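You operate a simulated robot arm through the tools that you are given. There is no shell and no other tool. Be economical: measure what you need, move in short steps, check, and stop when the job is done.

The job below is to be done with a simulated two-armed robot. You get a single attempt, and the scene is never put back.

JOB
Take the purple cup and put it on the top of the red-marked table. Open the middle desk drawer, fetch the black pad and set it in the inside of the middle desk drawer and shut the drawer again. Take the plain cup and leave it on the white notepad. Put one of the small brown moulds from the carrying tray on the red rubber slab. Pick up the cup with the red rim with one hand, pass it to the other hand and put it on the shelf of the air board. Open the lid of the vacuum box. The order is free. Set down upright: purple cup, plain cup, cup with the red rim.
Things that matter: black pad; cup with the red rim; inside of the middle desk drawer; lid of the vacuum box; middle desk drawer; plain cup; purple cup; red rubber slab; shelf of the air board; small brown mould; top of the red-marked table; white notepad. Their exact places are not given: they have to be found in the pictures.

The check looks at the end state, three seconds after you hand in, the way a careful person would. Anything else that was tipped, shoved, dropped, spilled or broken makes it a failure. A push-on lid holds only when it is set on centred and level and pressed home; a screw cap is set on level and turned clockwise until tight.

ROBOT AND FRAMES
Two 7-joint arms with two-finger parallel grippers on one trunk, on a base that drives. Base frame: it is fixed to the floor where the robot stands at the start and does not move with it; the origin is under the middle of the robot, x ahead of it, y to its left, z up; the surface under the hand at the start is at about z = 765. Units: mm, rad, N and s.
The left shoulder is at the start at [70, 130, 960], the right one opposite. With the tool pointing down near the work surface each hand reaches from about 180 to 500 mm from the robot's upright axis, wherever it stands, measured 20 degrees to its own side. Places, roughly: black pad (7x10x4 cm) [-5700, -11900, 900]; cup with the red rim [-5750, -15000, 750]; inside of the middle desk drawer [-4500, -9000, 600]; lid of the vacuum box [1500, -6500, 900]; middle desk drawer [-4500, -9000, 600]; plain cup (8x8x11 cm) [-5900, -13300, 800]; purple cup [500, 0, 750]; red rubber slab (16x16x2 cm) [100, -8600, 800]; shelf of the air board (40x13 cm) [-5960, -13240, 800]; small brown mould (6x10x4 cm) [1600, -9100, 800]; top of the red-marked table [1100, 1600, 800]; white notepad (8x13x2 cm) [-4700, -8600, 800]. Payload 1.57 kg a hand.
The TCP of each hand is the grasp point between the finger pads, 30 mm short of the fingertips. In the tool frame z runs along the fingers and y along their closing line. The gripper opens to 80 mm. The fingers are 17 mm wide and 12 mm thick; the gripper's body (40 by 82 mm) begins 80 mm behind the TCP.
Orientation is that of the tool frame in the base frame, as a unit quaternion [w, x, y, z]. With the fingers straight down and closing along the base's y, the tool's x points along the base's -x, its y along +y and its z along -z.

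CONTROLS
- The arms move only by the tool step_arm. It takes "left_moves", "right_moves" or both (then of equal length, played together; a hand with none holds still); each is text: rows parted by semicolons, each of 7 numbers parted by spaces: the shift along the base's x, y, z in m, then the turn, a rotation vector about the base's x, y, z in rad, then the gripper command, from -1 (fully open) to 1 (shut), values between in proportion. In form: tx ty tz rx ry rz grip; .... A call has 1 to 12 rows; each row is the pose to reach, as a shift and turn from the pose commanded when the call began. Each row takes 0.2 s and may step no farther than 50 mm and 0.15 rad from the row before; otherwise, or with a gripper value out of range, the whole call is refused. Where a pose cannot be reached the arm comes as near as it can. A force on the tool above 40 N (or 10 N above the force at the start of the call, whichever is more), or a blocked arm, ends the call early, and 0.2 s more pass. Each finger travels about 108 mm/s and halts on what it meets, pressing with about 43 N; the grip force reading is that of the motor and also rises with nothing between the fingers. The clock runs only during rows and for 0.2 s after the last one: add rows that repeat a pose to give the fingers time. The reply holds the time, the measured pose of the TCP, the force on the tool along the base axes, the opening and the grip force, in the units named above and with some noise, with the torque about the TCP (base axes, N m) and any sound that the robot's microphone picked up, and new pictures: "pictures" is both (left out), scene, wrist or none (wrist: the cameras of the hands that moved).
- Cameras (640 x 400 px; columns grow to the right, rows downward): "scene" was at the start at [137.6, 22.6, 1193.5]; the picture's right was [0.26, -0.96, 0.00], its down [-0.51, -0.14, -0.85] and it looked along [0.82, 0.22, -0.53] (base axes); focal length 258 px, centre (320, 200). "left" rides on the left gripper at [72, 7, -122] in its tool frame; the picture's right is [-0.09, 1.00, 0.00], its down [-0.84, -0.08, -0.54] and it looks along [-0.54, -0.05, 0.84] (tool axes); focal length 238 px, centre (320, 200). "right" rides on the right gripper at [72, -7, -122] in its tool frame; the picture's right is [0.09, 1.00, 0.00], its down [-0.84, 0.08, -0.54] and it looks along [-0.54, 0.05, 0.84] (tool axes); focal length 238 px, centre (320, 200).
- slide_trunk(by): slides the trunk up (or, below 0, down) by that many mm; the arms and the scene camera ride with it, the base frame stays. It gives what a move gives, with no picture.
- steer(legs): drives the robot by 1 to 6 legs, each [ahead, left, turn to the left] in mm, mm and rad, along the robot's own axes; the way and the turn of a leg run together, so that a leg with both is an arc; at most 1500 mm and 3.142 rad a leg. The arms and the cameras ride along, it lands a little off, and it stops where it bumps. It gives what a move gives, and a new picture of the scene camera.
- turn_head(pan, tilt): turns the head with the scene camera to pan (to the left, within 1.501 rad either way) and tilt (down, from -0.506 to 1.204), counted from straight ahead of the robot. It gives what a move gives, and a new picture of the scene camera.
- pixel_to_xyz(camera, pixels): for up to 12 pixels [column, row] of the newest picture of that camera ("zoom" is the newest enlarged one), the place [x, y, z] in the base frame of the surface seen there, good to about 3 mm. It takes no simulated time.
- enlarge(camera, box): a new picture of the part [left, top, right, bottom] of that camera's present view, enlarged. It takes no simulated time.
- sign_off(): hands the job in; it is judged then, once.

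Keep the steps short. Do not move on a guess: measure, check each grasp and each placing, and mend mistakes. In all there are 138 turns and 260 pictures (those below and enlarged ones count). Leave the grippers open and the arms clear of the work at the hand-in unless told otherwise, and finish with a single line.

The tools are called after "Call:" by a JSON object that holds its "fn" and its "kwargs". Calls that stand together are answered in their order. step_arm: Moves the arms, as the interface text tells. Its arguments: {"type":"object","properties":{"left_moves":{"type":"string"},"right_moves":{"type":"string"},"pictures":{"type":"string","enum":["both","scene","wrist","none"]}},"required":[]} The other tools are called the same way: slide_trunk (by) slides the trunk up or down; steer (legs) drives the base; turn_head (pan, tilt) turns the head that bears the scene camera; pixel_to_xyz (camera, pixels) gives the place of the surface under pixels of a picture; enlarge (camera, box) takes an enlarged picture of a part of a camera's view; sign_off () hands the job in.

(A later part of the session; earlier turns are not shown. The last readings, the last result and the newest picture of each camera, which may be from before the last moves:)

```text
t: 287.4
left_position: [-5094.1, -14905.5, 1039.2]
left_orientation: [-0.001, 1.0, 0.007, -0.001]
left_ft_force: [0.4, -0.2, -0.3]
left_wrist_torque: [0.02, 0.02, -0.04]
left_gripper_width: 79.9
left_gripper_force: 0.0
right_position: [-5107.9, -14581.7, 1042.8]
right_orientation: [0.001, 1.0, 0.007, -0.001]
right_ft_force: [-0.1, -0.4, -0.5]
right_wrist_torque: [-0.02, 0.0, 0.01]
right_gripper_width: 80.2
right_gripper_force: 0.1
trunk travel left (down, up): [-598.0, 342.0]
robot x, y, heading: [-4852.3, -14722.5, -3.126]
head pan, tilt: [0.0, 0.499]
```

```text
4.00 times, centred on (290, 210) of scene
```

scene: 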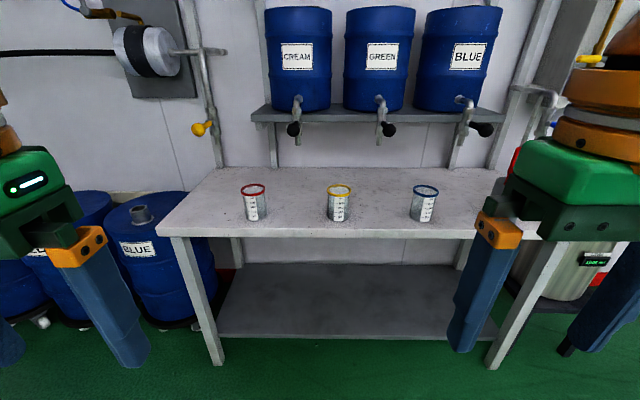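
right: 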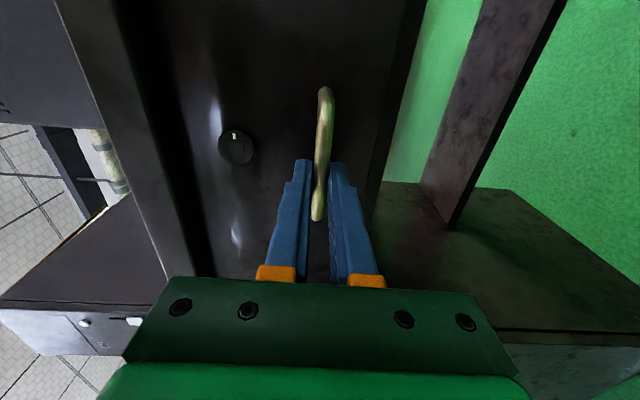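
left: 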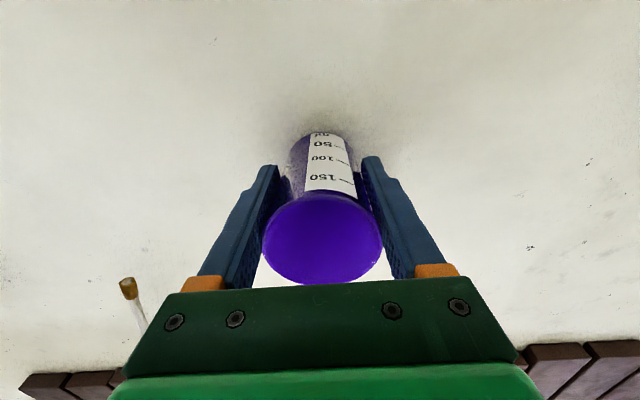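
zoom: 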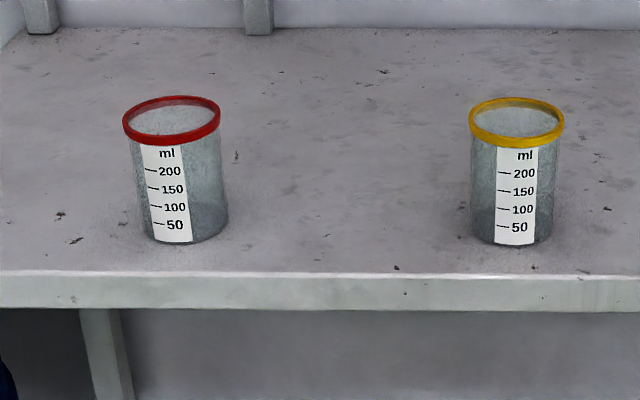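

The red-rimmed cup: centre (-5684,-14941), rim z 857, about 66 mm wide, empty. I drive in front of it (bench legs at x≈-5635 leave room).

Call:
{"fn": "steer", "kwargs": {"legs": [[400, 95, -0.014]]}}

Call:
{"fn": "turn_head", "kwargs": {"pan": 0.2, "tilt": 0.75}}

```text
t: 289.9
left_position: [-5491.7, -14997.1, 1038.5]
left_orientation: [-0.001, 1.0, 0.0, -0.001]
left_ft_force: [0.0, 0.1, 0.4]
left_wrist_torque: [-0.02, -0.01, 0.04]
left_gripper_width: 79.9
left_gripper_force: 0.1
right_position: [-5499.5, -14674.9, 1042.5]
right_orientation: [0.001, 1.0, 0.001, -0.002]
right_ft_force: [0.8, -0.6, 0.6]
right_wrist_torque: [-0.03, 0.01, -0.04]
right_gripper_width: 80.1
right_gripper_force: 0.0
trunk travel left (down, up): [-598.0, 342.0]
robot x, y, heading: [-5240.3, -14819.6, -3.142]
head pan, tilt: [0.0, 0.499]
```

scene: 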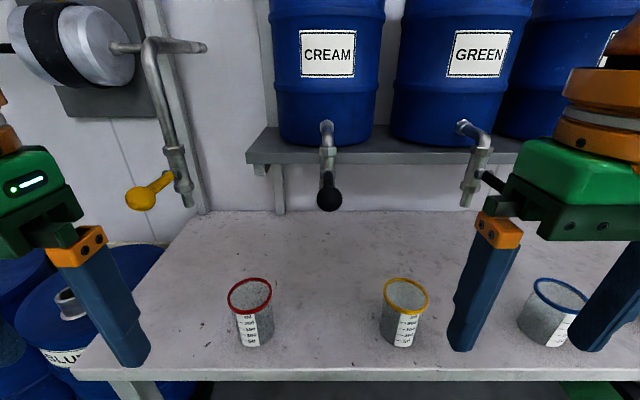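

```text
t: 290.7
left_position: [-5491.7, -14999.2, 1040.5]
left_orientation: [-0.001, 1.0, 0.0, -0.002]
left_ft_force: [-0.1, -0.6, -0.2]
left_wrist_torque: [-0.01, 0.0, 0.01]
left_gripper_width: 79.7
left_gripper_force: 0.1
right_position: [-5501.7, -14674.6, 1042.5]
right_orientation: [0.0, 1.0, 0.001, 0.0]
right_ft_force: [0.5, -0.6, 0.5]
right_wrist_torque: [0.01, 0.03, 0.0]
right_gripper_width: 80.2
right_gripper_force: 0.1
trunk travel left (down, up): [-598.0, 342.0]
robot x, y, heading: [-5242.5, -14823.1, -3.143]
head pan, tilt: [0.201, 0.75]
```

scene: 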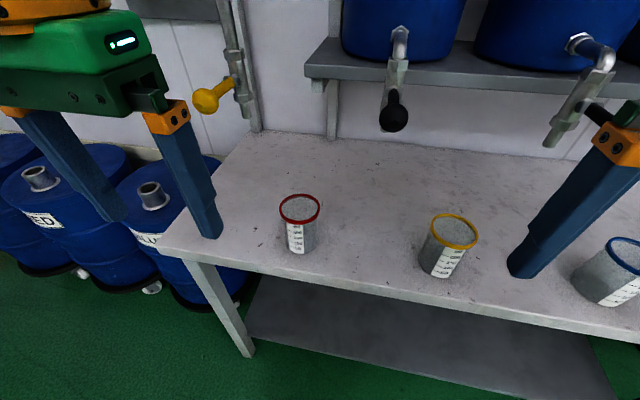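

Call:
{"fn": "pixel_to_xyz", "kwargs": {"camera": "scene", "pixels": [[281, 208], [319, 210], [299, 196], [300, 226], [296, 236], [394, 117], [207, 100], [393, 80], [395, 130]]}}

Call:
{"fn": "step_arm", "kwargs": {"left_moves": "-0.035 0.012 -0.03 0 0 0 -1; -0.07 0.024 -0.06 0 0 0 -1; -0.105 0.036 -0.09 0 0 0 -1; -0.135 0.048 -0.12 0 0 0 -1; -0.15 0.056 -0.145 0 0 0 -1;-0.15 0.056 -0.145 0 0 0 -1", "pictures": "wrist"}}

```text
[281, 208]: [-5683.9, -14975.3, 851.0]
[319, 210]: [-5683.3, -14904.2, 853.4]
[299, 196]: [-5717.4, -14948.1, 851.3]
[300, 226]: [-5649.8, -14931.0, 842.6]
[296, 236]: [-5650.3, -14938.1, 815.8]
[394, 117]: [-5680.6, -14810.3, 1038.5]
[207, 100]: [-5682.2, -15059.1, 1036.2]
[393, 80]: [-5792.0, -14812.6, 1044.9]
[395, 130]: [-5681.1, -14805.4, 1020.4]
```

```text
t: 292.1
left_position: [-5641.4, -14942.9, 893.9]
left_orientation: [-0.001, 1.0, 0.001, -0.002]
left_ft_force: [-0.1, 0.8, -0.5]
left_wrist_torque: [-0.01, 0.02, 0.02]
left_gripper_width: 80.3
left_gripper_force: 0.1
right_position: [-5500.6, -14674.3, 1042.2]
right_orientation: [0.001, 1.0, 0.0, 0.0]
right_ft_force: [0.8, 0.1, 0.0]
right_wrist_torque: [0.02, -0.04, 0.05]
right_gripper_width: 79.9
right_gripper_force: 0.0
trunk travel left (down, up): [-598.0, 342.0]
robot x, y, heading: [-5242.4, -14825.2, -3.143]
head pan, tilt: [0.201, 0.75]
```

left: 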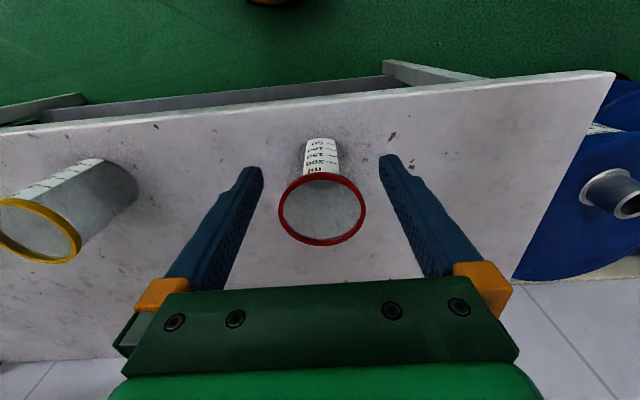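

Cup rim is 71 mm across with its centre at (-5684,-14940). I lower to z 842 beside it, then move in around it and close.

Call:
{"fn": "step_arm", "kwargs": {"left_moves": "0 0.003 -0.026 0 0 0 -1; 0 0.003 -0.052 0 0 0 -1; -0.022 0.003 -0.052 0 0 0 -1; -0.043 0.003 -0.052 0 0 0 -1; -0.043 0.003 -0.052 0 0 0 -1;-0.043 0.003 -0.052 0 0 0 0.5; -0.043 0.003 -0.052 0 0 0 1; -0.043 0.003 -0.052 0 0 0 1", "pictures": "wrist"}}

```text
t: 293.9
left_position: [-5683.9, -14938.1, 841.4]
left_orientation: [0.0, 1.0, 0.0, -0.001]
left_ft_force: [-0.7, -0.1, -0.5]
left_wrist_torque: [0.0, 0.01, 0.03]
left_gripper_width: 69.1
left_gripper_force: 42.8
right_position: [-5500.6, -14674.2, 1041.6]
right_orientation: [0.001, 1.0, 0.001, -0.001]
right_ft_force: [-0.1, 0.4, -0.3]
right_wrist_torque: [0.01, 0.01, 0.01]
right_gripper_width: 80.1
right_gripper_force: 0.1
trunk travel left (down, up): [-598.0, 342.0]
robot x, y, heading: [-5244.2, -14822.4, -3.138]
head pan, tilt: [0.201, 0.75]
```

left: 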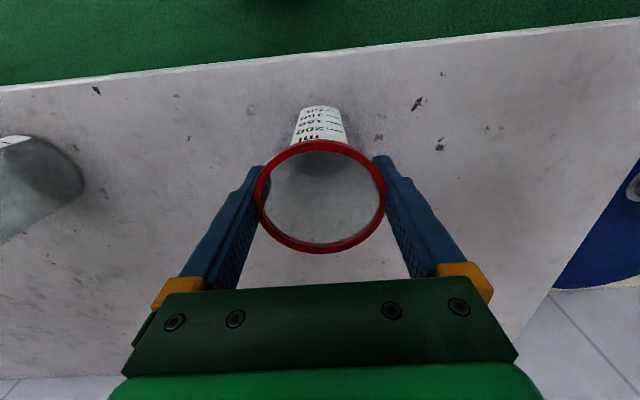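

Gripped at 69 mm. I lift it clear, draw it back, then drive back for room to pass it over.

Call:
{"fn": "step_arm", "kwargs": {"left_moves": "0 0 0.03 0 0 0 1; 0.02 0 0.06 0 0 0 1; 0.05 0 0.09 0 0 0 1; 0.08 -0.01 0.12 0 0 0 1; 0.11 -0.02 0.15 0 0 0 1; 0.13 -0.03 0.17 0 0 0 1", "pictures": "none"}}

Call:
{"fn": "steer", "kwargs": {"legs": [[-450, 0, 0]]}}

Call:
{"fn": "step_arm", "kwargs": {"right_moves": "-0.015 -0.01 -0.022 0 0.143 0 -1; -0.03 -0.02 -0.044 0 0.286 0 -1; -0.045 -0.03 -0.066 0 0.429 0 -1; -0.06 -0.04 -0.088 0 0.572 0 -1; -0.075 -0.05 -0.11 0 0.715 0 -1; -0.09 -0.06 -0.132 0 0.858 0 -1; -0.105 -0.07 -0.154 0 1.001 0 -1; -0.12 -0.08 -0.176 0 1.144 0 -1; -0.135 -0.09 -0.198 0 1.287 0 -1; -0.15 -0.1 -0.22 0 1.43 0 -1; -0.162 -0.11 -0.242 0 1.571 0 -1; -0.162 -0.11 -0.242 0 1.571 0 -1", "pictures": "scene"}}

```text
t: 295.3
left_position: [-5552.1, -14969.3, 1013.4]
left_orientation: [-0.001, 1.0, 0.0, -0.002]
left_ft_force: [-0.3, 0.3, -0.9]
left_wrist_torque: [0.0, 0.05, 0.04]
left_gripper_width: 69.4
left_gripper_force: 42.7
right_position: [-5499.4, -14675.0, 1042.2]
right_orientation: [0.0, 1.0, 0.001, -0.002]
right_ft_force: [0.2, 0.0, -0.9]
right_wrist_torque: [-0.01, -0.01, 0.0]
right_gripper_width: 80.2
right_gripper_force: 0.0
trunk travel left (down, up): [-598.0, 342.0]
robot x, y, heading: [-5242.2, -14824.4, -3.143]
head pan, tilt: [0.201, 0.75]
```

```text
t: 298.0
left_position: [-5106.7, -14969.6, 1012.8]
left_orientation: [-0.002, 1.0, -0.001, -0.001]
left_ft_force: [0.6, 0.5, 0.1]
left_wrist_torque: [-0.01, 0.0, 0.01]
left_gripper_width: 69.5
left_gripper_force: 42.8
right_position: [-5052.7, -14673.0, 1042.5]
right_orientation: [0.001, 1.0, 0.001, -0.001]
right_ft_force: [-0.2, 0.5, 0.7]
right_wrist_torque: [0.0, -0.03, -0.01]
right_gripper_width: 79.9
right_gripper_force: 0.1
trunk travel left (down, up): [-598.0, 342.0]
robot x, y, heading: [-4793.1, -14823.3, -3.139]
head pan, tilt: [0.201, 0.75]
```

scene: 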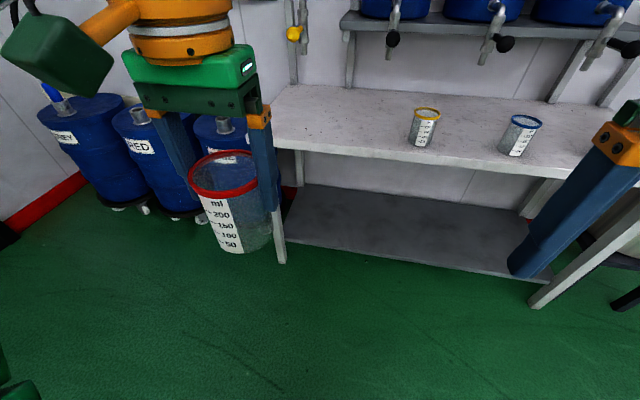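

```text
t: 300.6
left_position: [-5105.8, -14968.9, 1013.2]
left_orientation: [-0.001, 1.0, 0.0, -0.002]
left_ft_force: [0.2, 0.3, -0.2]
left_wrist_torque: [-0.02, 0.01, 0.0]
left_gripper_width: 68.9
left_gripper_force: 43.0
right_position: [-5218.2, -14786.2, 799.9]
right_orientation: [0.0, -0.707, 0.0, 0.707]
right_ft_force: [-0.2, 0.2, 0.1]
right_wrist_torque: [-0.01, 0.02, 0.01]
right_gripper_width: 79.9
right_gripper_force: 0.0
right hand out of reach, approached as far as the arm can: row 7, 8, 11, 12
trunk travel left (down, up): [-598.0, 342.0]
robot x, y, heading: [-4795.3, -14821.3, -3.141]
head pan, tilt: [0.201, 0.75]
```

scene: 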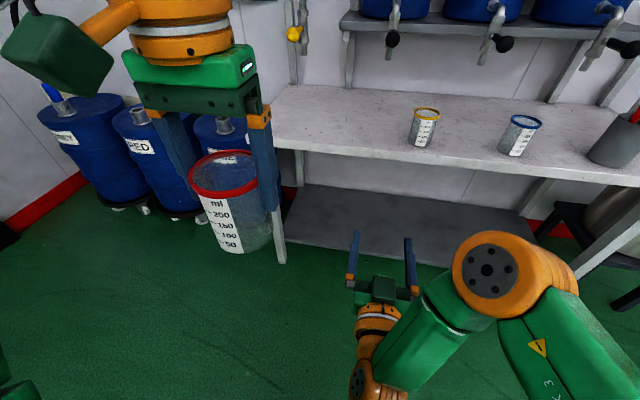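

The right hand points forward with its fingers open sideways at z 800. I shift it a little toward the middle and lower so the left can come above it.

Call:
{"fn": "step_arm", "kwargs": {"right_moves": "0.006 -0.018 -0.008 0 0 0 -1; 0.012 -0.035 -0.015 0 0 0 -1;0.012 -0.035 -0.015 0 0 0 -1", "pictures": "none"}}

```text
t: 301.4
left_position: [-5105.3, -14967.8, 1012.4]
left_orientation: [0.0, 1.0, 0.0, 0.0]
left_ft_force: [-0.4, -0.5, -0.7]
left_wrist_torque: [-0.03, 0.01, 0.01]
left_gripper_width: 69.3
left_gripper_force: 43.1
right_position: [-5206.5, -14821.8, 786.2]
right_orientation: [0.0, -0.706, -0.001, 0.708]
right_ft_force: [0.4, 0.3, -0.2]
right_wrist_torque: [0.0, -0.01, 0.01]
right_gripper_width: 79.8
right_gripper_force: 0.0
trunk travel left (down, up): [-598.0, 342.0]
robot x, y, heading: [-4791.3, -14821.9, -3.144]
head pan, tilt: [0.201, 0.75]
```

Call:
{"fn": "step_arm", "kwargs": {"left_moves": "-0.017 0.024 -0.018 0 0 0 1; -0.034 0.048 -0.036 0 0 0 1; -0.051 0.073 -0.054 0 0 0 1; -0.068 0.097 -0.072 0 0 0 1; -0.085 0.122 -0.09 0 0 0 1; -0.101 0.146 -0.107 0 0 0 1; -0.101 0.146 -0.107 0 0 0 1", "pictures": "scene"}}

```text
t: 303.0
left_position: [-5206.8, -14824.1, 905.8]
left_orientation: [-0.001, 1.0, 0.001, -0.001]
left_ft_force: [0.1, 0.0, -0.3]
left_wrist_torque: [0.0, 0.0, 0.0]
left_gripper_width: 69.4
left_gripper_force: 44.0
right_position: [-5205.8, -14821.9, 786.8]
right_orientation: [0.0, -0.706, -0.002, 0.708]
right_ft_force: [-0.4, 0.9, -0.4]
right_wrist_torque: [0.02, 0.01, 0.03]
right_gripper_width: 80.1
right_gripper_force: 0.0
trunk travel left (down, up): [-598.0, 342.0]
robot x, y, heading: [-4796.2, -14821.2, -3.139]
head pan, tilt: [0.201, 0.75]
```

scene: 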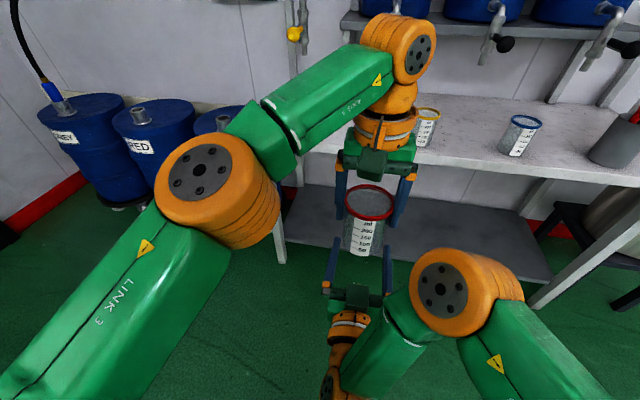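

Aligned over the right hand's open fingers. I lower 62 mm and close the right hand.

Call:
{"fn": "step_arm", "kwargs": {"left_moves": "0 0.001 -0.02 0 0 0 1; 0 0.001 -0.04 0 0 0 1; 0 0.001 -0.062 0 0 0 1; 0 0.001 -0.062 0 0 0 1;0 0.001 -0.062 0 0 0 1;0 0.001 -0.062 0 0 0 1;0 0.001 -0.062 0 0 0 1", "right_moves": "0 0 0 0 0 0 -1; 0 0 0 0 0 0 -1; 0 0 0 0 0 0 -1; 0 0 0 0 0 0 -1; 0 0 0 0 0 0 0.3;0 0 0 0 0 0 1;0 0 0 0 0 0 1", "pictures": "scene"}}

```text
t: 304.6
left_position: [-5206.7, -14822.0, 843.3]
left_orientation: [-0.001, 1.0, 0.0, 0.0]
left_ft_force: [-0.4, 4.0, -3.0]
left_wrist_torque: [0.14, 0.06, -0.06]
left_gripper_width: 69.7
left_gripper_force: 42.8
right_position: [-5207.3, -14821.5, 788.1]
right_orientation: [-0.001, -0.706, -0.002, 0.708]
right_ft_force: [0.2, -3.9, 3.2]
right_wrist_torque: [0.06, -0.03, 0.06]
right_gripper_width: 67.1
right_gripper_force: 42.7
trunk travel left (down, up): [-598.0, 342.0]
robot x, y, heading: [-4795.0, -14821.5, -3.136]
head pan, tilt: [0.201, 0.75]
```

scene: 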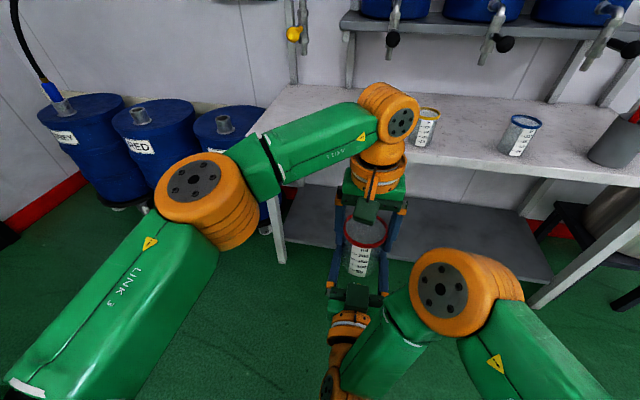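

Both hands hold it (right 67 mm). I open the left, raise it and take it away to its side.

Call:
{"fn": "step_arm", "kwargs": {"left_moves": "0 0 0 0 0 0 0.3; 0 0 0 0 0 0 -1; 0 0 0 0 0 0 -1; 0 0 0.03 0 0 0 -1; 0 0 0.07 0 0 0 -1; 0.01 0 0.11 0 0 0 -1; 0.04 -0.03 0.135 0 0 0 -1; 0.07 -0.06 0.15 0 0 0 -1; 0.1 -0.09 0.17 0 0 0 -1; 0.13 -0.12 0.18 0 0 0 -1; 0.15 -0.15 0.18 0 0 0 -1", "pictures": "scene"}}

```text
t: 307.0
left_position: [-5055.9, -14973.3, 1023.3]
left_orientation: [-0.002, 1.0, 0.0, -0.001]
left_ft_force: [-0.4, 0.1, 0.0]
left_wrist_torque: [0.0, 0.04, -0.01]
left_gripper_width: 80.4
left_gripper_force: 0.0
left hand out of reach, approached as far as the arm can: row 6
right_position: [-5206.6, -14823.1, 787.3]
right_orientation: [0.001, -0.706, -0.002, 0.708]
right_ft_force: [0.4, 1.2, 0.1]
right_wrist_torque: [0.0, -0.01, 0.02]
right_gripper_width: 66.8
right_gripper_force: 43.4
trunk travel left (down, up): [-598.0, 342.0]
robot x, y, heading: [-4793.4, -14824.1, -3.139]
head pan, tilt: [0.201, 0.75]
```

scene: 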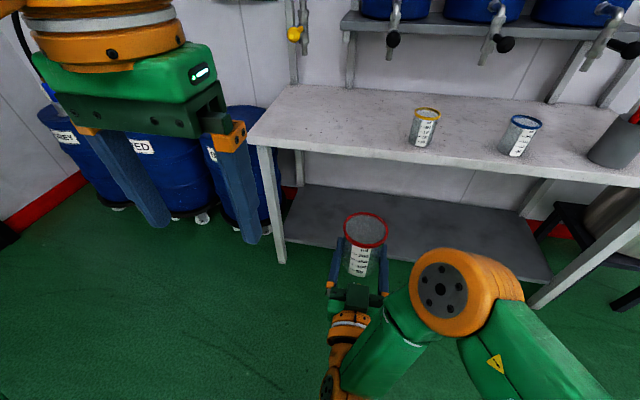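

The cup is passed over. I raise the trunk 80 mm and drive right to the air board's shelf.

Call:
{"fn": "slide_trunk", "kwargs": {"by": 80}}

Call:
{"fn": "steer", "kwargs": {"legs": [[0, -900, 0], [0, -815, 0], [450, 0, 0]]}}

Call:
{"fn": "turn_head", "kwargs": {"pan": 0.0, "tilt": 0.55}}

```text
t: 308.1
left_position: [-5056.6, -14972.1, 1103.5]
left_orientation: [-0.001, 1.0, 0.0, -0.001]
left_ft_force: [0.0, -0.6, 0.2]
left_wrist_torque: [0.01, -0.02, 0.0]
left_gripper_width: 79.9
left_gripper_force: 0.0
right_position: [-5206.6, -14821.0, 866.3]
right_orientation: [0.0, -0.706, -0.001, 0.708]
right_ft_force: [0.2, 0.0, 0.1]
right_wrist_torque: [0.02, -0.01, -0.01]
right_gripper_width: 67.0
right_gripper_force: 42.7
trunk travel left (down, up): [-678.0, 262.0]
robot x, y, heading: [-4791.4, -14821.9, -3.141]
head pan, tilt: [0.201, 0.75]
```

```text
t: 319.2
left_position: [-5518.2, -13261.5, 1103.7]
left_orientation: [-0.002, 1.0, 0.004, -0.001]
left_ft_force: [-0.2, 0.6, 0.3]
left_wrist_torque: [-0.04, 0.0, -0.03]
left_gripper_width: 80.0
left_gripper_force: 0.1
right_position: [-5669.7, -13111.7, 866.8]
right_orientation: [-0.003, -0.706, -0.004, 0.708]
right_ft_force: [-0.5, 0.1, -0.8]
right_wrist_torque: [0.0, -0.02, 0.0]
right_gripper_width: 66.5
right_gripper_force: 43.0
trunk travel left (down, up): [-678.0, 262.0]
robot x, y, heading: [-5255.0, -13108.1, -3.13]
head pan, tilt: [0.201, 0.75]
```

scene: 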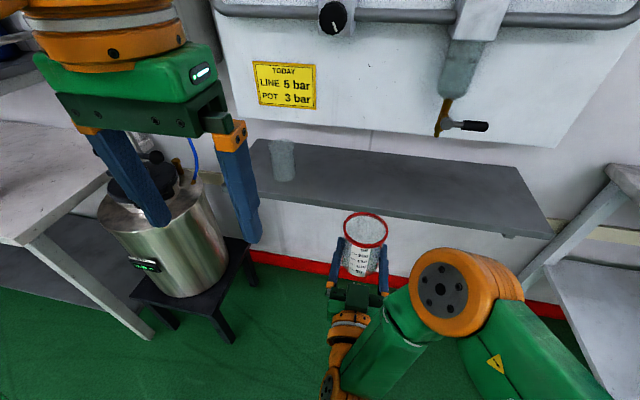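

```text
t: 319.9
left_position: [-5518.8, -13259.3, 1103.2]
left_orientation: [0.0, 1.0, 0.004, -0.001]
left_ft_force: [0.0, -0.2, 0.4]
left_wrist_torque: [-0.02, 0.02, -0.03]
left_gripper_width: 79.9
left_gripper_force: 0.0
right_position: [-5668.9, -13111.3, 866.4]
right_orientation: [-0.002, -0.706, -0.004, 0.708]
right_ft_force: [-0.2, 0.1, -1.1]
right_wrist_torque: [0.01, -0.01, -0.02]
right_gripper_width: 66.7
right_gripper_force: 43.4
trunk travel left (down, up): [-678.0, 262.0]
robot x, y, heading: [-5257.2, -13110.6, -3.129]
head pan, tilt: [0.0, 0.55]
```

scene: 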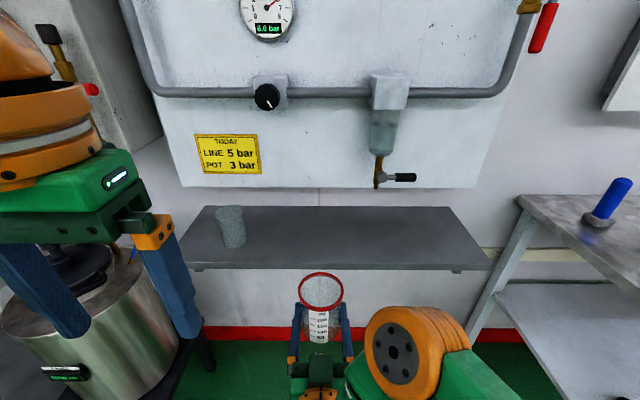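

Call:
{"fn": "pixel_to_xyz", "kwargs": {"camera": "scene", "pixels": [[320, 262], [320, 240], [320, 212], [320, 185], [230, 210], [216, 212], [244, 210], [232, 245], [320, 275], [322, 310], [207, 330], [378, 185]]}}

Call:
{"fn": "enlarge", "kwargs": {"camera": "scene", "box": [180, 180, 340, 280]}}

```text
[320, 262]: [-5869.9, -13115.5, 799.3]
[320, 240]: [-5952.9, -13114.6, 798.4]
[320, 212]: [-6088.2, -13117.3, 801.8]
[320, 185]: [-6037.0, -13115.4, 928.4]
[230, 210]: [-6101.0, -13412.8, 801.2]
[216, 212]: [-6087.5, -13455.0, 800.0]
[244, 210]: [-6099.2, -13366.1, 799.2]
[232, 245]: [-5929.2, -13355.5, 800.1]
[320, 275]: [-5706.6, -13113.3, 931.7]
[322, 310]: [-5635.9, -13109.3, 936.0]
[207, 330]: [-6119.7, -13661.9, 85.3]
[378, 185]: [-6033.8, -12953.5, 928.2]
```

```text
4.00 times, centred on (260, 230) of scene
```

zoom: 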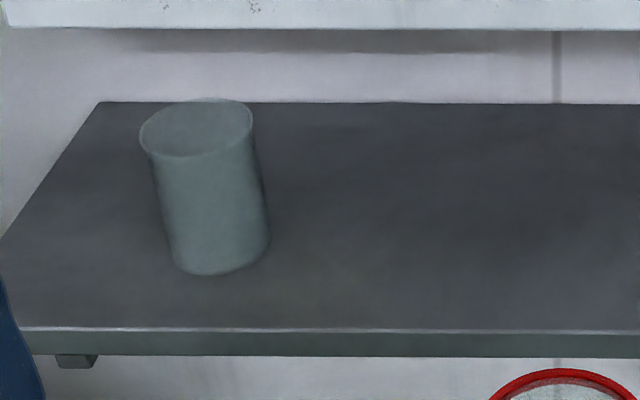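

Shelf top is z 800 from x -5870 to the wall; the board above starts at x -6035, z 928. I go ahead so the cup is over (-5945,-13180).

Call:
{"fn": "steer", "kwargs": {"legs": [[0, 70, -0.012], [276, 0, 0]]}}

Call:
{"fn": "slide_trunk", "kwargs": {"by": -34}}

```text
t: 322.5
left_position: [-5798.8, -13328.1, 1102.9]
left_orientation: [-0.001, 1.0, -0.002, -0.001]
left_ft_force: [0.4, -1.1, -0.5]
left_wrist_torque: [0.01, 0.0, 0.01]
left_gripper_width: 79.8
left_gripper_force: 0.0
right_position: [-5949.6, -13175.4, 867.4]
right_orientation: [0.001, -0.706, 0.0, 0.708]
right_ft_force: [0.0, 0.1, -1.0]
right_wrist_torque: [-0.01, 0.01, -0.03]
right_gripper_width: 66.8
right_gripper_force: 43.2
trunk travel left (down, up): [-678.0, 262.0]
robot x, y, heading: [-5538.6, -13179.7, 3.138]
head pan, tilt: [0.0, 0.55]
```

scene: 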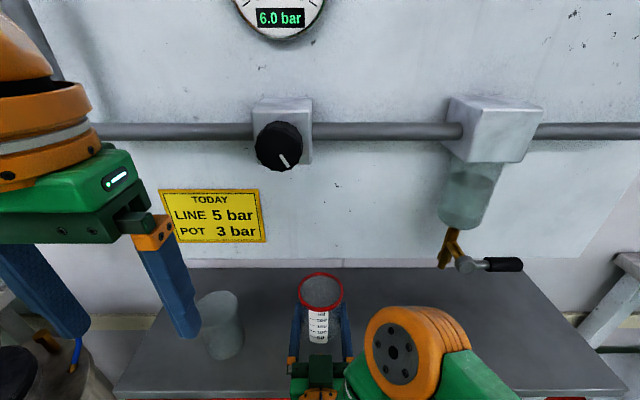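

```text
t: 323.2
left_position: [-5800.6, -13326.8, 1068.4]
left_orientation: [-0.001, 1.0, -0.002, -0.001]
left_ft_force: [0.2, 0.3, 0.0]
left_wrist_torque: [0.01, 0.02, 0.01]
left_gripper_width: 79.9
left_gripper_force: 0.0
right_position: [-5949.2, -13176.3, 833.0]
right_orientation: [0.001, -0.706, -0.001, 0.708]
right_ft_force: [0.0, 0.1, -0.2]
right_wrist_torque: [0.03, 0.03, 0.04]
right_gripper_width: 66.9
right_gripper_force: 42.8
trunk travel left (down, up): [-644.0, 296.0]
robot x, y, heading: [-5538.3, -13178.2, 3.137]
head pan, tilt: [0.0, 0.55]
```

Bottom is ~8 mm above the shelf. I lower slowly with the arm, then open.

Call:
{"fn": "step_arm", "kwargs": {"right_moves": "0 0 -0.003 0 0 0 1; 0 0 -0.006 0 0 0 1; 0 0 -0.009 0 0 0 1;0 0 -0.009 0 0 0 1", "pictures": "none"}}

```text
t: 324.2
left_position: [-5800.1, -13326.9, 1069.0]
left_orientation: [-0.001, 1.0, -0.002, -0.001]
left_ft_force: [-0.1, 1.2, -0.5]
left_wrist_torque: [0.02, -0.03, 0.0]
left_gripper_width: 80.0
left_gripper_force: 0.0
right_position: [-5950.1, -13175.4, 824.1]
right_orientation: [0.002, -0.707, 0.001, 0.707]
right_ft_force: [0.4, -0.3, 0.1]
right_wrist_torque: [0.01, -0.02, -0.01]
right_gripper_width: 66.6
right_gripper_force: 42.9
trunk travel left (down, up): [-644.0, 296.0]
robot x, y, heading: [-5536.6, -13180.7, 3.14]
head pan, tilt: [0.0, 0.55]
```

Call:
{"fn": "step_arm", "kwargs": {"right_moves": "0 0 -0.002 0 0 0 1; 0 0 -0.004 0 0 0 1; 0 0 -0.004 0 0 0 1", "pictures": "none"}}

Call:
{"fn": "enlarge", "kwargs": {"camera": "right", "box": [0, 0, 640, 400]}}

```text
t: 325.1
left_position: [-5797.9, -13327.5, 1069.1]
left_orientation: [-0.001, 1.0, -0.001, -0.003]
left_ft_force: [-0.4, -0.4, 0.2]
left_wrist_torque: [-0.01, -0.01, 0.01]
left_gripper_width: 80.0
left_gripper_force: 0.0
right_position: [-5949.4, -13176.1, 822.9]
right_orientation: [0.002, -0.705, 0.001, 0.709]
right_ft_force: [-9.0, 0.3, 26.8]
right_wrist_torque: [0.07, 0.0, 0.15]
right_gripper_width: 66.9
right_gripper_force: 43.1
trunk travel left (down, up): [-644.0, 296.0]
robot x, y, heading: [-5535.2, -13178.0, 3.142]
head pan, tilt: [0.0, 0.55]
```

```text
1.00 times, centred on (320, 200) of right (not enlarged: the box is as wide or as high as the picture)
```

zoom: 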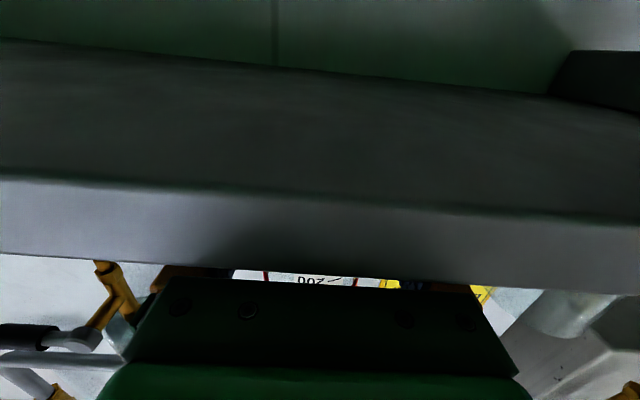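

Contact felt (27 N). I ease up 2 mm, open, and drive back.

Call:
{"fn": "step_arm", "kwargs": {"right_moves": "0 0 0.002 0 0 0 1; 0 0 0.002 0 0 0 0.3; 0 0 0.002 0 0 0 -1; 0 0 0.002 0 0 0 -1;0 0 0.002 0 0 0 -1", "pictures": "none"}}

Call:
{"fn": "steer", "kwargs": {"legs": [[-200, 0, 0]]}}

```text
t: 326.2
left_position: [-5799.7, -13326.2, 1069.8]
left_orientation: [-0.001, 1.0, -0.002, -0.001]
left_ft_force: [0.0, -0.8, 0.0]
left_wrist_torque: [-0.04, -0.03, -0.01]
left_gripper_width: 79.9
left_gripper_force: 0.1
right_position: [-5950.0, -13175.9, 822.3]
right_orientation: [-0.002, 0.707, -0.001, -0.707]
right_ft_force: [0.2, -0.6, 0.1]
right_wrist_torque: [0.03, 0.0, 0.0]
right_gripper_width: 80.1
right_gripper_force: 0.1
trunk travel left (down, up): [-644.0, 296.0]
robot x, y, heading: [-5537.4, -13174.8, 3.141]
head pan, tilt: [0.0, 0.55]
```

```text
t: 327.9
left_position: [-5598.8, -13327.0, 1069.2]
left_orientation: [-0.001, 1.0, -0.003, -0.001]
left_ft_force: [0.5, 0.3, -0.3]
left_wrist_torque: [-0.02, 0.03, -0.01]
left_gripper_width: 80.0
left_gripper_force: 0.0
right_position: [-5748.9, -13177.1, 820.9]
right_orientation: [-0.002, 0.707, -0.001, -0.707]
right_ft_force: [-0.4, 0.2, 0.1]
right_wrist_torque: [-0.01, -0.02, -0.01]
right_gripper_width: 80.0
right_gripper_force: 0.0
trunk travel left (down, up): [-644.0, 296.0]
robot x, y, heading: [-5334.6, -13176.5, 3.138]
head pan, tilt: [0.0, 0.55]
```

scene: 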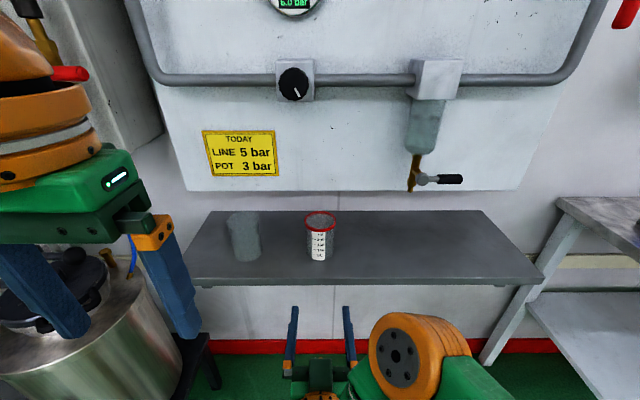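

The red-rimmed cup stands on the shelf. Now the plain cup: I'll take it low with the right hand as it is, and the pad later with the left. I measure the cup closely.

Call:
{"fn": "enlarge", "kwargs": {"camera": "scene", "box": [200, 190, 360, 290]}}

Call:
{"fn": "pixel_to_xyz", "kwargs": {"camera": "zoom", "pixels": [[105, 105], [170, 115], [238, 105], [135, 240], [242, 235], [190, 285], [195, 260], [180, 180], [150, 200], [220, 200], [470, 115], [470, 260]]}}

```text
4.00 times, centred on (280, 240) of scene
```

zoom: 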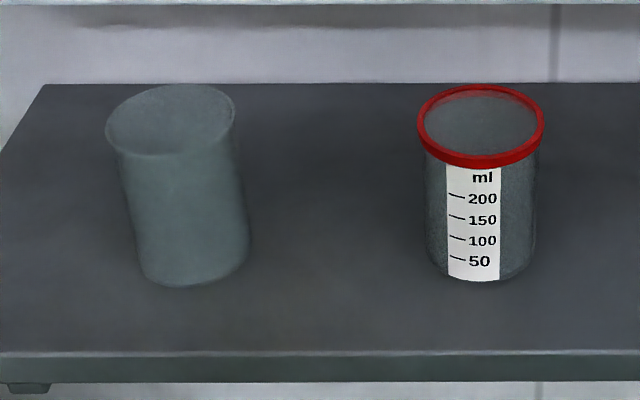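

```text
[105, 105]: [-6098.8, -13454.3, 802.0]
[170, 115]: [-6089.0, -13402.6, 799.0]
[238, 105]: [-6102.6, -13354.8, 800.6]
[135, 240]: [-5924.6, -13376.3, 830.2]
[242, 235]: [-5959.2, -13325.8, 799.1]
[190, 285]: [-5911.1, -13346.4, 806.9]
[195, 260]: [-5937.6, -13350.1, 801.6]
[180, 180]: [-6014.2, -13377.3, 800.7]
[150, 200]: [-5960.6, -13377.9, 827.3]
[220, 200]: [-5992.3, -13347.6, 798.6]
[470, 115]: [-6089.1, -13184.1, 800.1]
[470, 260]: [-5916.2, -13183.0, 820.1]
```

Call:
{"fn": "enlarge", "kwargs": {"camera": "left", "box": [160, 150, 480, 350]}}

```text
2.00 times, centred on (320, 250) of left
```

zoom: 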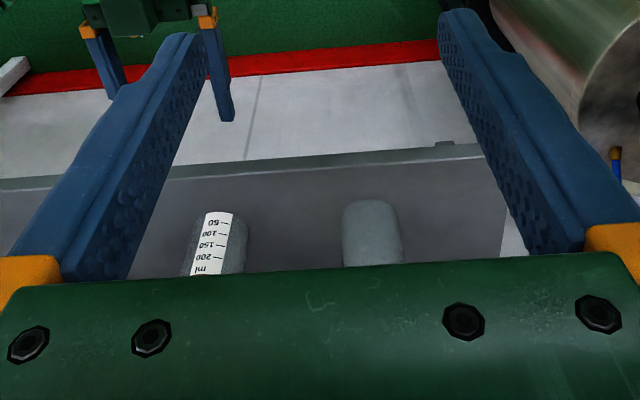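

The pot's stool is close on that side, so I rather take the plain cup from above with the left hand. First the right hand is turned back down and drawn in; trunk up 60.

Call:
{"fn": "step_arm", "kwargs": {"right_moves": "0.015 0.01 0.022 0 -0.143 0 -1; 0.03 0.02 0.044 0 -0.286 0 -1; 0.045 0.03 0.066 0 -0.429 0 -1; 0.06 0.04 0.088 0 -0.572 0 -1; 0.075 0.05 0.11 0 -0.715 0 -1; 0.09 0.06 0.132 0 -0.858 0 -1; 0.105 0.07 0.154 0 -1.001 0 -1; 0.12 0.08 0.176 0 -1.144 0 -1; 0.135 0.09 0.198 0 -1.287 0 -1; 0.15 0.1 0.22 0 -1.43 0 -1; 0.162 0.12 0.24 0 -1.571 0 -1; 0.165 0.13 0.24 0 -1.571 0 -1", "pictures": "none"}}

Call:
{"fn": "slide_trunk", "kwargs": {"by": 60}}

Call:
{"fn": "steer", "kwargs": {"legs": [[210, -20, 0.003]]}}

```text
t: 330.4
left_position: [-5599.0, -13325.9, 1068.9]
left_orientation: [-0.001, 1.0, -0.003, -0.001]
left_ft_force: [0.6, -1.0, -0.1]
left_wrist_torque: [-0.02, 0.0, -0.03]
left_gripper_width: 80.0
left_gripper_force: 0.2
right_position: [-5582.6, -13045.1, 1061.5]
right_orientation: [-0.001, 1.0, 0.0, 0.0]
right_ft_force: [1.2, 0.6, 0.5]
right_wrist_torque: [0.03, -0.01, 0.01]
right_gripper_width: 80.0
right_gripper_force: 0.0
trunk travel left (down, up): [-644.0, 296.0]
robot x, y, heading: [-5332.9, -13181.9, 3.135]
head pan, tilt: [0.0, 0.55]
```

```text
t: 331.4
left_position: [-5599.1, -13327.6, 1128.2]
left_orientation: [-0.001, 1.0, -0.003, -0.002]
left_ft_force: [-0.5, 0.0, 0.0]
left_wrist_torque: [0.02, 0.01, 0.0]
left_gripper_width: 79.9
left_gripper_force: 0.1
right_position: [-5582.9, -13046.0, 1122.0]
right_orientation: [-0.002, 1.0, 0.001, 0.0]
right_ft_force: [-0.1, -1.2, -0.4]
right_wrist_torque: [0.02, -0.01, 0.0]
right_gripper_width: 80.0
right_gripper_force: 0.0
trunk travel left (down, up): [-704.0, 236.0]
robot x, y, heading: [-5336.0, -13177.3, 3.138]
head pan, tilt: [0.0, 0.55]
```

```text
t: 333.1
left_position: [-5805.4, -13307.5, 1130.1]
left_orientation: [0.0, 1.0, -0.001, -0.004]
left_ft_force: [-1.0, -0.5, 0.2]
left_wrist_torque: [-0.02, 0.03, 0.0]
left_gripper_width: 80.0
left_gripper_force: 0.1
right_position: [-5790.7, -13026.3, 1123.6]
right_orientation: [-0.002, 1.0, 0.003, -0.001]
right_ft_force: [-0.3, 0.2, 0.7]
right_wrist_torque: [-0.03, -0.01, 0.0]
right_gripper_width: 80.3
right_gripper_force: 0.0
trunk travel left (down, up): [-704.0, 236.0]
robot x, y, heading: [-5547.1, -13155.3, 3.141]
head pan, tilt: [0.0, 0.55]
```

scene: 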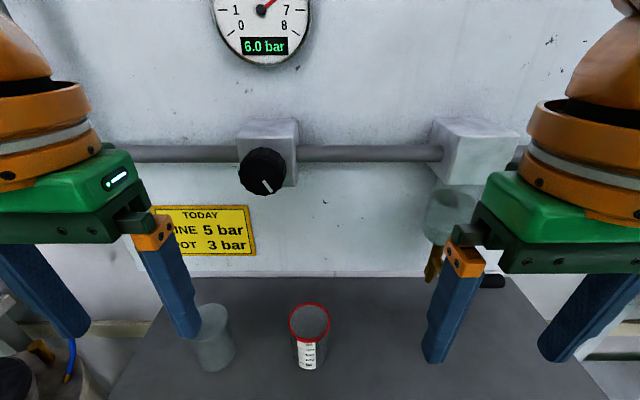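

Before reaching under the pipe I measure how far the pipe, knob and board stand out.

Call:
{"fn": "pixel_to_xyz", "kwargs": {"camera": "scene", "pixels": [[170, 153], [200, 145], [262, 172], [245, 135], [300, 250], [215, 320], [200, 365], [225, 300], [185, 230]]}}

Call:
{"fn": "step_arm", "kwargs": {"left_moves": "-0.02 -0.012 -0.04 0 0 0 -1; -0.04 -0.024 -0.08 0 0 0 -1; -0.06 -0.036 -0.12 0 0 0 -1; -0.08 -0.047 -0.155 0 0 0 -1; -0.085 -0.047 -0.165 0 0 0 -1;-0.085 -0.047 -0.165 0 0 0 -1", "pictures": "both"}}

```text
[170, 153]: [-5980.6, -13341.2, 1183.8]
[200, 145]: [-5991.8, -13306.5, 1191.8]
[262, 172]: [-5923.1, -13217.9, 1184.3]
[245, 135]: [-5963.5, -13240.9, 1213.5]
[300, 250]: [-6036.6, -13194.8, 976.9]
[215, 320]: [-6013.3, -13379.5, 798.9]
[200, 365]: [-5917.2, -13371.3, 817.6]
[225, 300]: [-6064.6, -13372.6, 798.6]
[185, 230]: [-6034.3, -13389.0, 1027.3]
```

```text
t: 334.5
left_position: [-5892.9, -13352.8, 963.8]
left_orientation: [-0.002, 1.0, -0.001, -0.002]
left_ft_force: [0.2, 0.6, -0.5]
left_wrist_torque: [0.01, 0.02, -0.02]
left_gripper_width: 79.9
left_gripper_force: 0.0
right_position: [-5792.0, -13027.0, 1122.7]
right_orientation: [-0.002, 1.0, 0.002, 0.0]
right_ft_force: [0.4, -0.2, -0.4]
right_wrist_torque: [-0.02, -0.02, 0.0]
right_gripper_width: 79.8
right_gripper_force: 0.1
trunk travel left (down, up): [-704.0, 236.0]
robot x, y, heading: [-5543.2, -13162.5, 3.138]
head pan, tilt: [0.0, 0.55]
```

scene: 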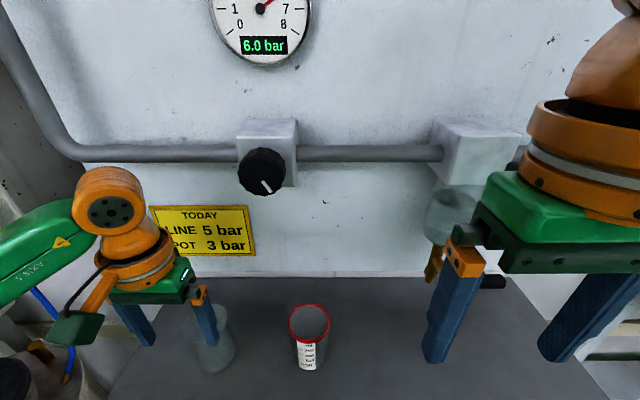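
left: 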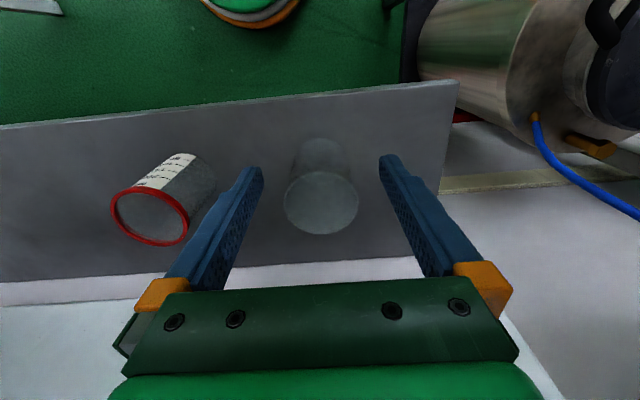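

The rim is between the fingers (centre column ~321). I check where the wrist's top is relative to the pipe.

Call:
{"fn": "pixel_to_xyz", "kwargs": {"camera": "scene", "pixels": [[108, 172], [140, 210], [110, 215], [150, 250]]}}

Call:
{"fn": "pixel_to_xyz", "kwargs": {"camera": "left", "pixels": [[285, 205], [357, 205], [321, 235], [321, 172], [322, 140]]}}

```text
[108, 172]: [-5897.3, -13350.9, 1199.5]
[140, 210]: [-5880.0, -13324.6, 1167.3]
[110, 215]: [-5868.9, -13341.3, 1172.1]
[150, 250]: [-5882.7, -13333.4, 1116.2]
```

```text
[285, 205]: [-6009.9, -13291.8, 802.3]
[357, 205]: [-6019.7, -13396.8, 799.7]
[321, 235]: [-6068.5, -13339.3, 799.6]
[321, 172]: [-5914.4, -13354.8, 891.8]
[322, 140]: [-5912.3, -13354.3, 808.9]
```

Wrist top will be at z≈1105 when lowered, below the pipe (1170). I lower to z 870 in front of the cup, then move in 54 mm.

Call:
{"fn": "step_arm", "kwargs": {"left_moves": "0 -0.002 -0.03 0 0 0 -1; 0 -0.002 -0.06 0 0 0 -1; 0 -0.002 -0.094 0 0 0 -1; -0.02 -0.002 -0.094 0 0 0 -1; -0.038 -0.002 -0.094 0 0 0 -1; -0.054 -0.002 -0.094 0 0 0 -1; -0.054 -0.002 -0.094 0 0 0 -1", "pictures": "wrist"}}

```text
t: 336.1
left_position: [-5946.5, -13357.6, 869.9]
left_orientation: [-0.001, 1.0, -0.001, -0.001]
left_ft_force: [0.5, 0.6, -0.5]
left_wrist_torque: [-0.02, 0.0, 0.02]
left_gripper_width: 80.1
left_gripper_force: 0.1
right_position: [-5792.0, -13026.9, 1121.5]
right_orientation: [-0.001, 1.0, 0.001, -0.001]
right_ft_force: [0.3, -0.8, -0.7]
right_wrist_torque: [-0.02, -0.04, 0.01]
right_gripper_width: 79.8
right_gripper_force: 0.0
trunk travel left (down, up): [-704.0, 236.0]
robot x, y, heading: [-5544.9, -13157.7, 3.141]
head pan, tilt: [0.0, 0.55]
```

left: 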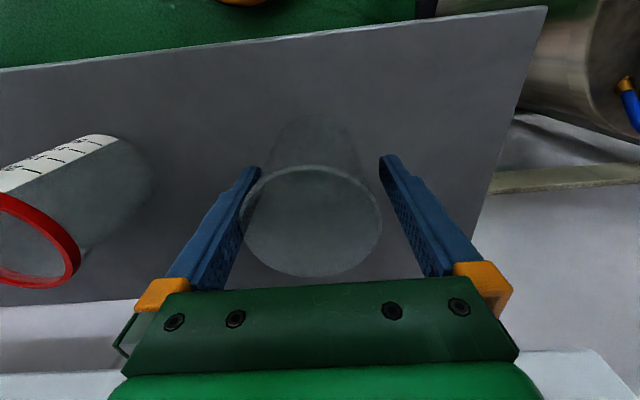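

Rim is a few mm toward the image left; I shift +y 3 mm, then close slowly and lift 15 mm.

Call:
{"fn": "step_arm", "kwargs": {"left_moves": "0 0.003 0 0 0 0 -1; 0 0.003 0 0 0 0 -0.9; 0 0.003 0 0 0 0 -0.8; 0 0.003 0 0 0 0 -0.7;0 0.003 0 0 0 0 0; 0 0.003 0 0 0 0 1; 0 0.003 0 0 0 0 1; 0 0.003 0.01 0 0 0 1; 0 0.003 0.02 0 0 0 1; 0 0.003 0.02 0 0 0 1", "pictures": "both"}}

```text
t: 338.3
left_position: [-5947.9, -13353.0, 890.4]
left_orientation: [0.0, 1.0, -0.002, -0.001]
left_ft_force: [-0.6, 0.0, -1.0]
left_wrist_torque: [-0.02, -0.02, -0.01]
left_gripper_width: 68.2
left_gripper_force: 43.0
right_position: [-5792.9, -13025.5, 1123.1]
right_orientation: [-0.001, 1.0, 0.001, 0.0]
right_ft_force: [0.2, 0.0, 0.3]
right_wrist_torque: [0.01, 0.01, 0.0]
right_gripper_width: 80.2
right_gripper_force: 0.1
trunk travel left (down, up): [-704.0, 236.0]
robot x, y, heading: [-5548.9, -13157.5, 3.142]
head pan, tilt: [0.0, 0.55]
```

scene: 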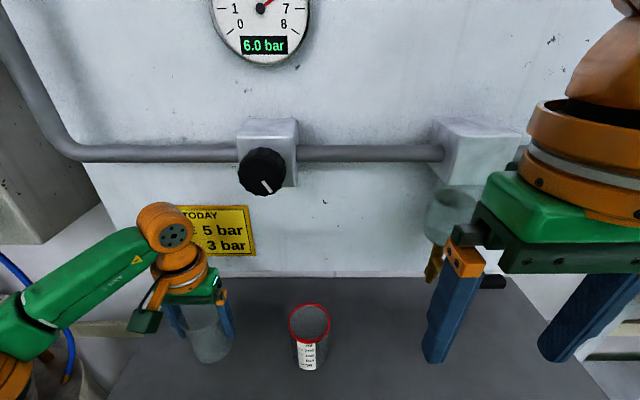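
left: 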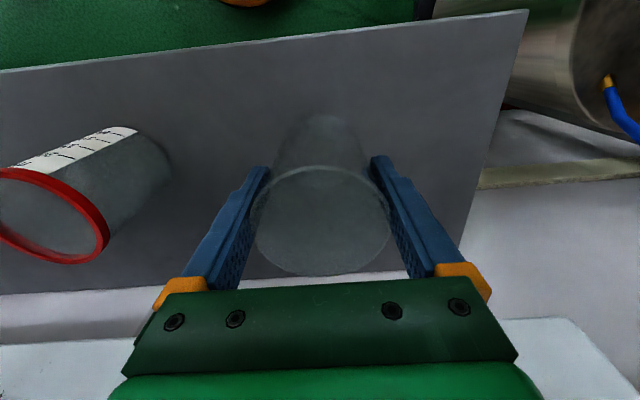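

Held and lifted straight. I draw it back below the pipe, then up, back off and drive right to the black pad's bench.

Call:
{"fn": "step_arm", "kwargs": {"left_moves": "0.04 0 0 0 0 0 1; 0.08 0 0.005 0 0 0 1; 0.11 0 0.03 0 0 0 1; 0.13 0.01 0.06 0 0 0 1; 0.14 0.02 0.09 0 0 0 1; 0.15 0.02 0.12 0 0 0 1", "pictures": "none"}}

Call:
{"fn": "steer", "kwargs": {"legs": [[-400, 0, 0], [0, -1145, 0], [150, 0, 0]]}}

Call:
{"fn": "turn_head", "kwargs": {"pan": -0.1, "tilt": 0.7}}

```text
t: 339.7
left_position: [-5796.1, -13333.1, 1009.8]
left_orientation: [0.0, 1.0, -0.002, -0.002]
left_ft_force: [-0.1, 0.0, -0.9]
left_wrist_torque: [0.0, 0.01, -0.03]
left_gripper_width: 68.3
left_gripper_force: 43.4
right_position: [-5792.0, -13027.3, 1123.2]
right_orientation: [-0.002, 1.0, 0.002, -0.001]
right_ft_force: [-0.1, 0.4, -0.5]
right_wrist_torque: [-0.01, 0.01, -0.01]
right_gripper_width: 80.3
right_gripper_force: 0.1
trunk travel left (down, up): [-704.0, 236.0]
robot x, y, heading: [-5546.3, -13157.3, 3.136]
head pan, tilt: [0.0, 0.55]
```

```text
t: 348.6
left_position: [-5543.5, -12199.5, 1011.1]
left_orientation: [-0.001, 1.0, 0.005, -0.002]
left_ft_force: [-0.4, 0.3, -0.1]
left_wrist_torque: [0.01, 0.02, -0.01]
left_gripper_width: 67.8
left_gripper_force: 42.9
right_position: [-5541.8, -11890.1, 1122.3]
right_orientation: [-0.002, 1.0, 0.008, -0.001]
right_ft_force: [0.4, -0.9, 0.5]
right_wrist_torque: [0.02, 0.01, 0.0]
right_gripper_width: 80.2
right_gripper_force: 0.1
trunk travel left (down, up): [-704.0, 236.0]
robot x, y, heading: [-5296.5, -12018.7, -3.131]
head pan, tilt: [0.0, 0.55]
```

scene: 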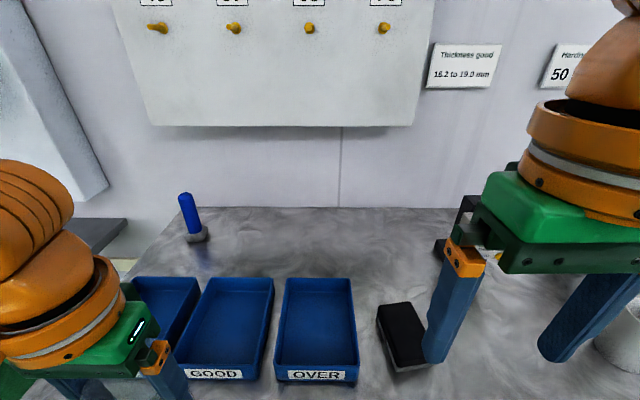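

```text
t: 349.3
left_position: [-5546.0, -12199.7, 1008.7]
left_orientation: [0.0, 1.0, 0.006, -0.003]
left_ft_force: [0.3, -0.1, -0.5]
left_wrist_torque: [-0.01, 0.01, 0.02]
left_gripper_width: 68.0
left_gripper_force: 42.9
right_position: [-5545.1, -11892.2, 1122.6]
right_orientation: [-0.002, 1.0, 0.009, 0.0]
right_ft_force: [0.1, 0.1, -0.1]
right_wrist_torque: [-0.04, 0.0, 0.01]
right_gripper_width: 79.9
right_gripper_force: 0.1
trunk travel left (down, up): [-704.0, 236.0]
robot x, y, heading: [-5293.2, -12019.7, -3.131]
head pan, tilt: [-0.099, 0.7]
```

scene: 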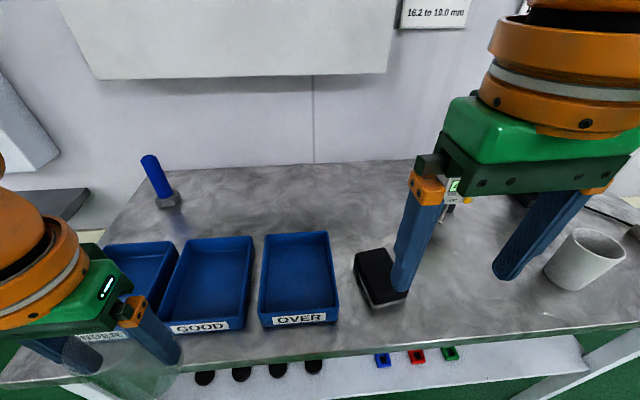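

Call:
{"fn": "enlarge", "kwargs": {"camera": "right", "box": [0, 0, 640, 400]}}

Call:
{"fn": "pixel_to_xyz", "kwargs": {"camera": "scene", "pixels": [[358, 253], [388, 250], [372, 292], [372, 303], [406, 290], [380, 270], [340, 340]]}}

```text
1.00 times, centred on (320, 200) of right (not enlarged: the box is as wide or as high as the picture)
```

zoom: 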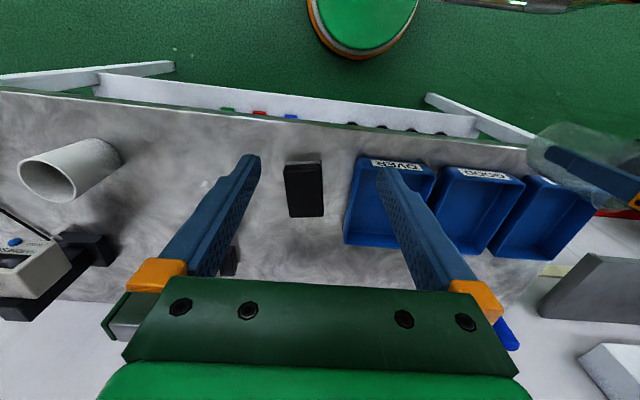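

```text
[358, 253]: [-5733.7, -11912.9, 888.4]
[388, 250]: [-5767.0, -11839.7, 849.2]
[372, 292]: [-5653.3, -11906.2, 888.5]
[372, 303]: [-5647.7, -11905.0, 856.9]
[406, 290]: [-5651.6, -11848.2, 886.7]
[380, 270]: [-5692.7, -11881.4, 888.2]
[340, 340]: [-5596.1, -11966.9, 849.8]
```

Call:
{"fn": "pixel_to_xyz", "kwargs": {"camera": "right", "pixels": [[285, 166], [318, 163], [324, 215], [290, 217], [304, 190], [300, 230]]}}

```text
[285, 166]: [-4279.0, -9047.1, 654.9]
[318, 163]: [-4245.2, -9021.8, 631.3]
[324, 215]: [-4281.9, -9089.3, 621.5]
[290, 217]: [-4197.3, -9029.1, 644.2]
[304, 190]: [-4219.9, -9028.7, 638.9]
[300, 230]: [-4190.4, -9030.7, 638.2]
```

Call:
{"fn": "pixel_to_xyz", "kwargs": {"camera": "zoom", "pixels": [[285, 166], [321, 165], [323, 214], [291, 216], [304, 190], [286, 190], [322, 190], [305, 161], [304, 154]]}}

```text
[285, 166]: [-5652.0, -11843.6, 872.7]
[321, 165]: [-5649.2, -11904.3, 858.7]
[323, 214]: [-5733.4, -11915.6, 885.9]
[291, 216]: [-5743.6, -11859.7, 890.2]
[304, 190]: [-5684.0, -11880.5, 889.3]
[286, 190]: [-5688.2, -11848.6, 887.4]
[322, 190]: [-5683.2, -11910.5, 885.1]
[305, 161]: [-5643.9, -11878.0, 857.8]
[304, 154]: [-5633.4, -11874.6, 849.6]
```

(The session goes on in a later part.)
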